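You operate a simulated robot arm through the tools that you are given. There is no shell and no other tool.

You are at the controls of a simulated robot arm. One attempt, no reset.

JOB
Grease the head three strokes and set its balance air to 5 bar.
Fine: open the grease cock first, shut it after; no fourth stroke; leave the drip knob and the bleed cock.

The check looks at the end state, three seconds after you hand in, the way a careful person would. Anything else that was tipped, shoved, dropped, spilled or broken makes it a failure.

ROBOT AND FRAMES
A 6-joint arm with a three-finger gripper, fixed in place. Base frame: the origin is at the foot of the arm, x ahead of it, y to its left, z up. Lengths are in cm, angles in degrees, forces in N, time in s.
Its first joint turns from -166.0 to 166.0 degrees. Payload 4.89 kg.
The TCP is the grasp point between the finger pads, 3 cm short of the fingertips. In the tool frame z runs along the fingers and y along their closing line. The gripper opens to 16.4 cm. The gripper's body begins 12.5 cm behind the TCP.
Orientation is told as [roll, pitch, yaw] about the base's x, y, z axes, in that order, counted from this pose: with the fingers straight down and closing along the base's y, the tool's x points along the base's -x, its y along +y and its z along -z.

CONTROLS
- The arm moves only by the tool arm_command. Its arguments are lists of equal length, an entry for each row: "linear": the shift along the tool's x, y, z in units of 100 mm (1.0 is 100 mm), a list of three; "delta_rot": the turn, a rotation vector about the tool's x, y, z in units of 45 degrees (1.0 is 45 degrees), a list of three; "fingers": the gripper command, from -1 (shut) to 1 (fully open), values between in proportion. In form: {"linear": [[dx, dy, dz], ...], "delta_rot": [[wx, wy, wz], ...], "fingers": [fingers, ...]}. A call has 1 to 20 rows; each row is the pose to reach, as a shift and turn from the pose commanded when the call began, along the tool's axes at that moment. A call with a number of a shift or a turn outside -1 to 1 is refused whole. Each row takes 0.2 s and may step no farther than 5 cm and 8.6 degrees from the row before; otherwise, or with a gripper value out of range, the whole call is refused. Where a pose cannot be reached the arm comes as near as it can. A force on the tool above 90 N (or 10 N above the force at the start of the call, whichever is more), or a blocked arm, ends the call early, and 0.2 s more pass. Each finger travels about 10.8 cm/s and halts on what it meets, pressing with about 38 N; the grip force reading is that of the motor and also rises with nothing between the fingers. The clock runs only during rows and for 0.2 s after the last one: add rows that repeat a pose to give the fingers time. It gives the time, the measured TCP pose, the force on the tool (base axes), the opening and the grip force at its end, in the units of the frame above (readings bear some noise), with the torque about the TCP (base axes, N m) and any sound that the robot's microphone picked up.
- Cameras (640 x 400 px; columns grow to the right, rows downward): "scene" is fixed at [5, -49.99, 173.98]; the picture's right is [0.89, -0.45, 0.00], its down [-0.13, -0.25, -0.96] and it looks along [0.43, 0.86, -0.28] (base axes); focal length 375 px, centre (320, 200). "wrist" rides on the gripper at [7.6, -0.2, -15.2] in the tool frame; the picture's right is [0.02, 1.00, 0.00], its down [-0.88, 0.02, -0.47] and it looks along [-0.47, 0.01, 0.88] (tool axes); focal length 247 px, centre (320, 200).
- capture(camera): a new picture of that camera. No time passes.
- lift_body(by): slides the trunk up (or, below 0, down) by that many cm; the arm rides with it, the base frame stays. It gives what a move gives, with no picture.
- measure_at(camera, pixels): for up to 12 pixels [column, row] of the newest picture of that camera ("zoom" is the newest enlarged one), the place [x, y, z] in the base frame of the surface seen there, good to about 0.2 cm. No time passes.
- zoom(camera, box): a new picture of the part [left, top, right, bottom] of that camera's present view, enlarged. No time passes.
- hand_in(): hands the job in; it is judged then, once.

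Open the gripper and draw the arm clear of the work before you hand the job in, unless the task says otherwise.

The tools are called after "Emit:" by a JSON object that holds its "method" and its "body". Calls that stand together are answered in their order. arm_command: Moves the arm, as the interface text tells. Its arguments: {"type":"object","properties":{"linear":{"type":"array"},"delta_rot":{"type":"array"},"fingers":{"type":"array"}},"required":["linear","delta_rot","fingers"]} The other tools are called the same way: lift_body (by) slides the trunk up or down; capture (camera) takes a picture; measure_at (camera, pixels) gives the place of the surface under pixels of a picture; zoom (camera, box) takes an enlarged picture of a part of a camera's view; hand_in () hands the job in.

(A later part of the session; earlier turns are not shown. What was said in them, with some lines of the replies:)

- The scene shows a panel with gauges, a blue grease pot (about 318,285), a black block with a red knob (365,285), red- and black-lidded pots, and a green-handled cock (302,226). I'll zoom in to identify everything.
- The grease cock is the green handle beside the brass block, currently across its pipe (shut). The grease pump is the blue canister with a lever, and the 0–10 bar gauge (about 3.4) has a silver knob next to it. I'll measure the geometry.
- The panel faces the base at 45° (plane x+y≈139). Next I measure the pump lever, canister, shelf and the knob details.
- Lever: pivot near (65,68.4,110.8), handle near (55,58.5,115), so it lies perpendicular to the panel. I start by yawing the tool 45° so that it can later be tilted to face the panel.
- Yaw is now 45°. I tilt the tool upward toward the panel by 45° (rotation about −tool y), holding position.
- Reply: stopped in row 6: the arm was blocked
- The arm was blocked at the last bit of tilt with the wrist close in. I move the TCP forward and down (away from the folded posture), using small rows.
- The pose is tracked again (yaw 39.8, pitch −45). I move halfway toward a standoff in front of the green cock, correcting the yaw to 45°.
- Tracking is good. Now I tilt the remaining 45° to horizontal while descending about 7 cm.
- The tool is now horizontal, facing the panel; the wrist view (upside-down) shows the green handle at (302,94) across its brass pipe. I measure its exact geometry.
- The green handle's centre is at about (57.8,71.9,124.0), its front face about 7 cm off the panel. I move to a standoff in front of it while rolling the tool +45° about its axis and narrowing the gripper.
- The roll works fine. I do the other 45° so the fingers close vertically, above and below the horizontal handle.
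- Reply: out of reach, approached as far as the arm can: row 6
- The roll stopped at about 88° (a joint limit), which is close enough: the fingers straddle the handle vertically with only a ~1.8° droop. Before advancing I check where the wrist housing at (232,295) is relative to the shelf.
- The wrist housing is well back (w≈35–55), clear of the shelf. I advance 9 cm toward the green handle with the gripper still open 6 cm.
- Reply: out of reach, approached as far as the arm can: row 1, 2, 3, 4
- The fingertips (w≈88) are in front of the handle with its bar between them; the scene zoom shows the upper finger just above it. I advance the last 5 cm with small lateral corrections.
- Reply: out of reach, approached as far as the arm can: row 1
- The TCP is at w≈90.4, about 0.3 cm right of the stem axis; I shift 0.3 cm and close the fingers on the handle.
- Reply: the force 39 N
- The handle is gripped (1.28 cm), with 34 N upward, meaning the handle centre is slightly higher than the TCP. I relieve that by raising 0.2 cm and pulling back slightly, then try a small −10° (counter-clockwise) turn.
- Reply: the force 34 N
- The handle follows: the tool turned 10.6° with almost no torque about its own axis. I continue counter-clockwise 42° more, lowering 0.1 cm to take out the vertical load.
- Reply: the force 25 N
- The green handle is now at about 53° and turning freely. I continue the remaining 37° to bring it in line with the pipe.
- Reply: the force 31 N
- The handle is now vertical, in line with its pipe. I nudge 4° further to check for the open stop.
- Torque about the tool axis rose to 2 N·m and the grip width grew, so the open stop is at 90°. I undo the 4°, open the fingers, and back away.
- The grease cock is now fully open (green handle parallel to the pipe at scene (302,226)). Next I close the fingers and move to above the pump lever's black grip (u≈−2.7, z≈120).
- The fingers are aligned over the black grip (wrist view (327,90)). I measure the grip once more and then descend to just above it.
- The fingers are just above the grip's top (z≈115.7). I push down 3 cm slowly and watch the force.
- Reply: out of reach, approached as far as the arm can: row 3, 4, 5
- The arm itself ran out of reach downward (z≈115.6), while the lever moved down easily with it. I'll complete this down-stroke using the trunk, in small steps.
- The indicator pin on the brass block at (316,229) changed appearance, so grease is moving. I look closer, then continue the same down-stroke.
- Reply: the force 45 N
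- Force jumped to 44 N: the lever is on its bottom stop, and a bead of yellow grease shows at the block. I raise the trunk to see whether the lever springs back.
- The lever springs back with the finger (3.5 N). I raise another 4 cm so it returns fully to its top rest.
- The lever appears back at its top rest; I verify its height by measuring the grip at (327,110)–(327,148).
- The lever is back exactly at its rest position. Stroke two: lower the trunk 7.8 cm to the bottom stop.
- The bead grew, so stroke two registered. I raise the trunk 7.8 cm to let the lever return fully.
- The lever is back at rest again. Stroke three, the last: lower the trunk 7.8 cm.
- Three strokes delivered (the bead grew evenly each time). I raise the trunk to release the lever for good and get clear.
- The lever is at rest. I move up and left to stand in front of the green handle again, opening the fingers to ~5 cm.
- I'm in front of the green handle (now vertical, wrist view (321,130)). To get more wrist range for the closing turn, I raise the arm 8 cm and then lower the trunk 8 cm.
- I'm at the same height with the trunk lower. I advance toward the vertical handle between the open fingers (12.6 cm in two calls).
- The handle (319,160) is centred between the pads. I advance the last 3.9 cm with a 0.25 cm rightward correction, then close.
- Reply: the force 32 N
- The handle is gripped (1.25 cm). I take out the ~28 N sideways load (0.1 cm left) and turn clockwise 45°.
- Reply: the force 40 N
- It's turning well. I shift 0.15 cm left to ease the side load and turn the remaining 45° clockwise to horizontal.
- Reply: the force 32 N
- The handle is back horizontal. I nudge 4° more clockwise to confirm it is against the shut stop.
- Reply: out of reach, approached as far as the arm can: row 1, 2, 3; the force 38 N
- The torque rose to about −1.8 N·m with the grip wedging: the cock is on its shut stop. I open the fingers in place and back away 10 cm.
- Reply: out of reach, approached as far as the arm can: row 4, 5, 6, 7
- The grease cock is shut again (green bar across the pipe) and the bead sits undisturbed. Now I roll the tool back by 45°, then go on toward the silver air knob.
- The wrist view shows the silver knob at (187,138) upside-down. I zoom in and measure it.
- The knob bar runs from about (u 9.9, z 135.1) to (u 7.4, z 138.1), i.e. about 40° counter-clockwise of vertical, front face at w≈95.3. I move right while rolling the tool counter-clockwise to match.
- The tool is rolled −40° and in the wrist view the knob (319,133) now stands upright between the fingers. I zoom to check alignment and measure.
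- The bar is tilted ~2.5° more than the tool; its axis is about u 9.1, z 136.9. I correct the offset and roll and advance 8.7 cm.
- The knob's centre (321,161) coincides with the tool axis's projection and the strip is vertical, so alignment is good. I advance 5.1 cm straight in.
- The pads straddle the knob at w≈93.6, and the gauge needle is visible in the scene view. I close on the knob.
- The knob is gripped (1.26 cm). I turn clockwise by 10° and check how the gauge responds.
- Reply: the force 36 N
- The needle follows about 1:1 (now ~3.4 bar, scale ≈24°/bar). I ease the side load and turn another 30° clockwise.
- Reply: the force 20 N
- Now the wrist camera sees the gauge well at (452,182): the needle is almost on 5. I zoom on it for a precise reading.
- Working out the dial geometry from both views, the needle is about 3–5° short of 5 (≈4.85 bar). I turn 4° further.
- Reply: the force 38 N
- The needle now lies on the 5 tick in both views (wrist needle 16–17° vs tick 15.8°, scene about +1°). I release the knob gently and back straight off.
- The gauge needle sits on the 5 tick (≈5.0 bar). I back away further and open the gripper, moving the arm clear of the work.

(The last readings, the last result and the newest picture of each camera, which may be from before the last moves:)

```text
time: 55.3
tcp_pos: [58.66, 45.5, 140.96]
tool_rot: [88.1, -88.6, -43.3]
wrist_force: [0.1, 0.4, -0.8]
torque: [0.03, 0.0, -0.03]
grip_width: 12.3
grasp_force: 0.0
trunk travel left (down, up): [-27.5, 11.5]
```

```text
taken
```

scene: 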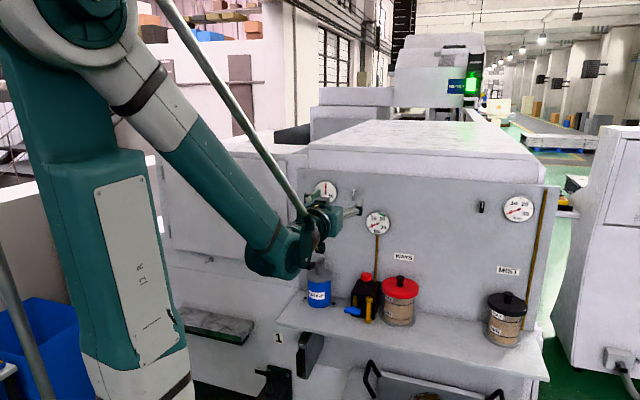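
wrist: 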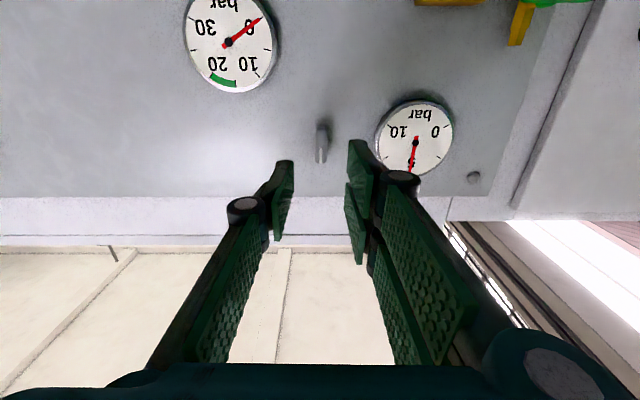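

I'm about 25 cm off the panel. I continue back, left and up so the arm is well clear and the view opens for a final check.

Emit:
{"method": "arm_command", "body": {"linear": [[-0.15, 0.3, -0.2], [-0.3, 0.6, -0.4], [-0.4, 0.85, -0.6], [-0.5, 1.0, -0.7]], "delta_rot": [[0, 0, 0], [0, 0, 0], [0, 0, 0], [0, 0, 0]], "fingers": [1, 1, 1, 1]}}

Emit:
{"method": "arm_command", "body": {"linear": [[0, 0.3, 0], [0, 0.6, 0], [0, 0.9, 0], [0, 1.0, 0]], "delta_rot": [[0, 0, 0], [0, 0, 0], [0, 0, 0], [0, 0, 0]], "fingers": [1, 1, 1, 1]}}

Emit:
{"method": "capture", "body": {"camera": "scene"}}

Emit:
{"method": "zoom", "body": {"camera": "scene", "box": [280, 165, 440, 265]}}

Emit:
{"method": "zoom", "body": {"camera": "scene", "box": [280, 245, 440, 345]}}

Emit:
{"method": "zoom", "body": {"camera": "scene", "box": [305, 175, 345, 200]}}

```text
time: 56.3
tcp_pos: [46.61, 47.84, 146.3]
tool_rot: [88.3, -88.6, -43.6]
wrist_force: [0.4, -0.6, 0.3]
torque: [0.0, 0.03, -0.04]
grip_width: 16.41
grasp_force: 0.1
trunk travel left (down, up): [-27.5, 11.5]
```

```text
time: 57.3
tcp_pos: [39.47, 54.86, 146.29]
tool_rot: [88.2, -88.5, -43.5]
wrist_force: [0.7, 0.3, -0.9]
torque: [0.03, -0.02, -0.06]
grip_width: 16.37
grasp_force: 0.1
trunk travel left (down, up): [-27.5, 11.5]
```

```text
taken
```

scene: 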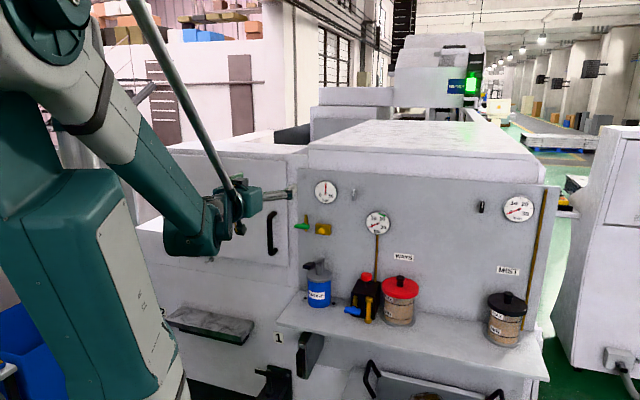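

```text
4.00 times, centred on (360, 215) of scene
```

zoom: 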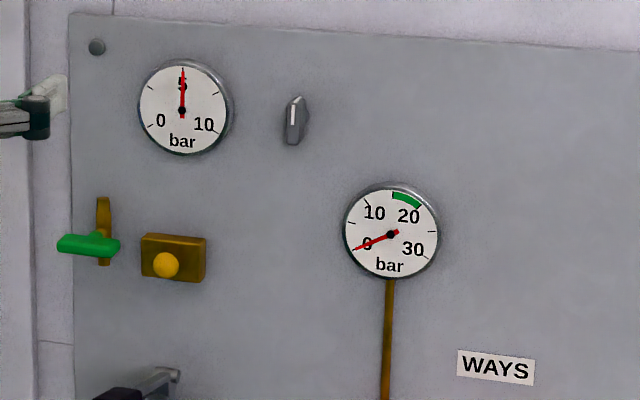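

```text
4.00 times, centred on (360, 295) of scene
```

zoom: 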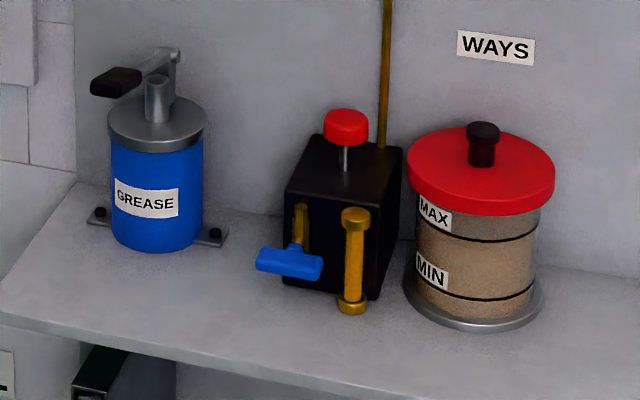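

```text
16.00 times, centred on (325, 188) of scene
```

zoom: 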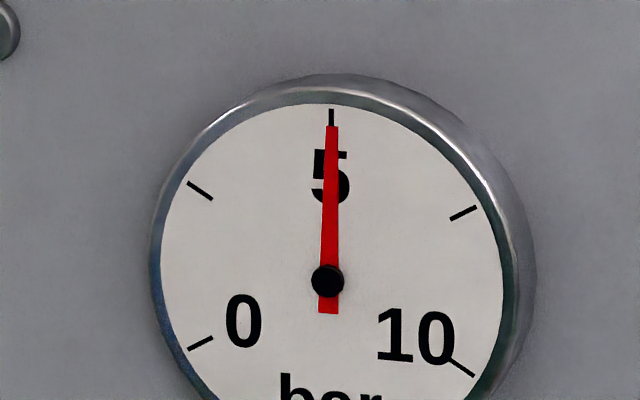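

All the end states check out. The grease cock is shut (green bar across its pipe), the bead shows three strokes, and the lever is at rest. Balance air reads 5 bar, the bleed cock and drip knob are untouched, and the arm is clear with the gripper open. I hand the job in.

Emit:
{"method": "hand_in", "body": {}}

```text
The job is handed in.
```

The job is handed in: the head got three grease strokes and its balance air is set to 5 bar.

- **Grease cock:** I opened it to its stop before pumping. Afterwards I turned it back to its shut stop, and the handle lies across the pipe again.
- **Strokes:** I pushed the lever down to its bottom stop exactly three times, letting it spring fully back each time. The grease bead at the brass block grew by an even step with each stroke. There was no fourth stroke.
- **Balance air:** I turned the silver knob clockwise until the gauge went from about 3 bar to 5 bar. The needle still sat on the 5 mark after I let go.
- **Left alone:** I did not touch the drip knob or the bleed cock, and the final pictures show nothing tipped or moved on the shelf.

The arm is drawn back from the panel with the gripper fully open.
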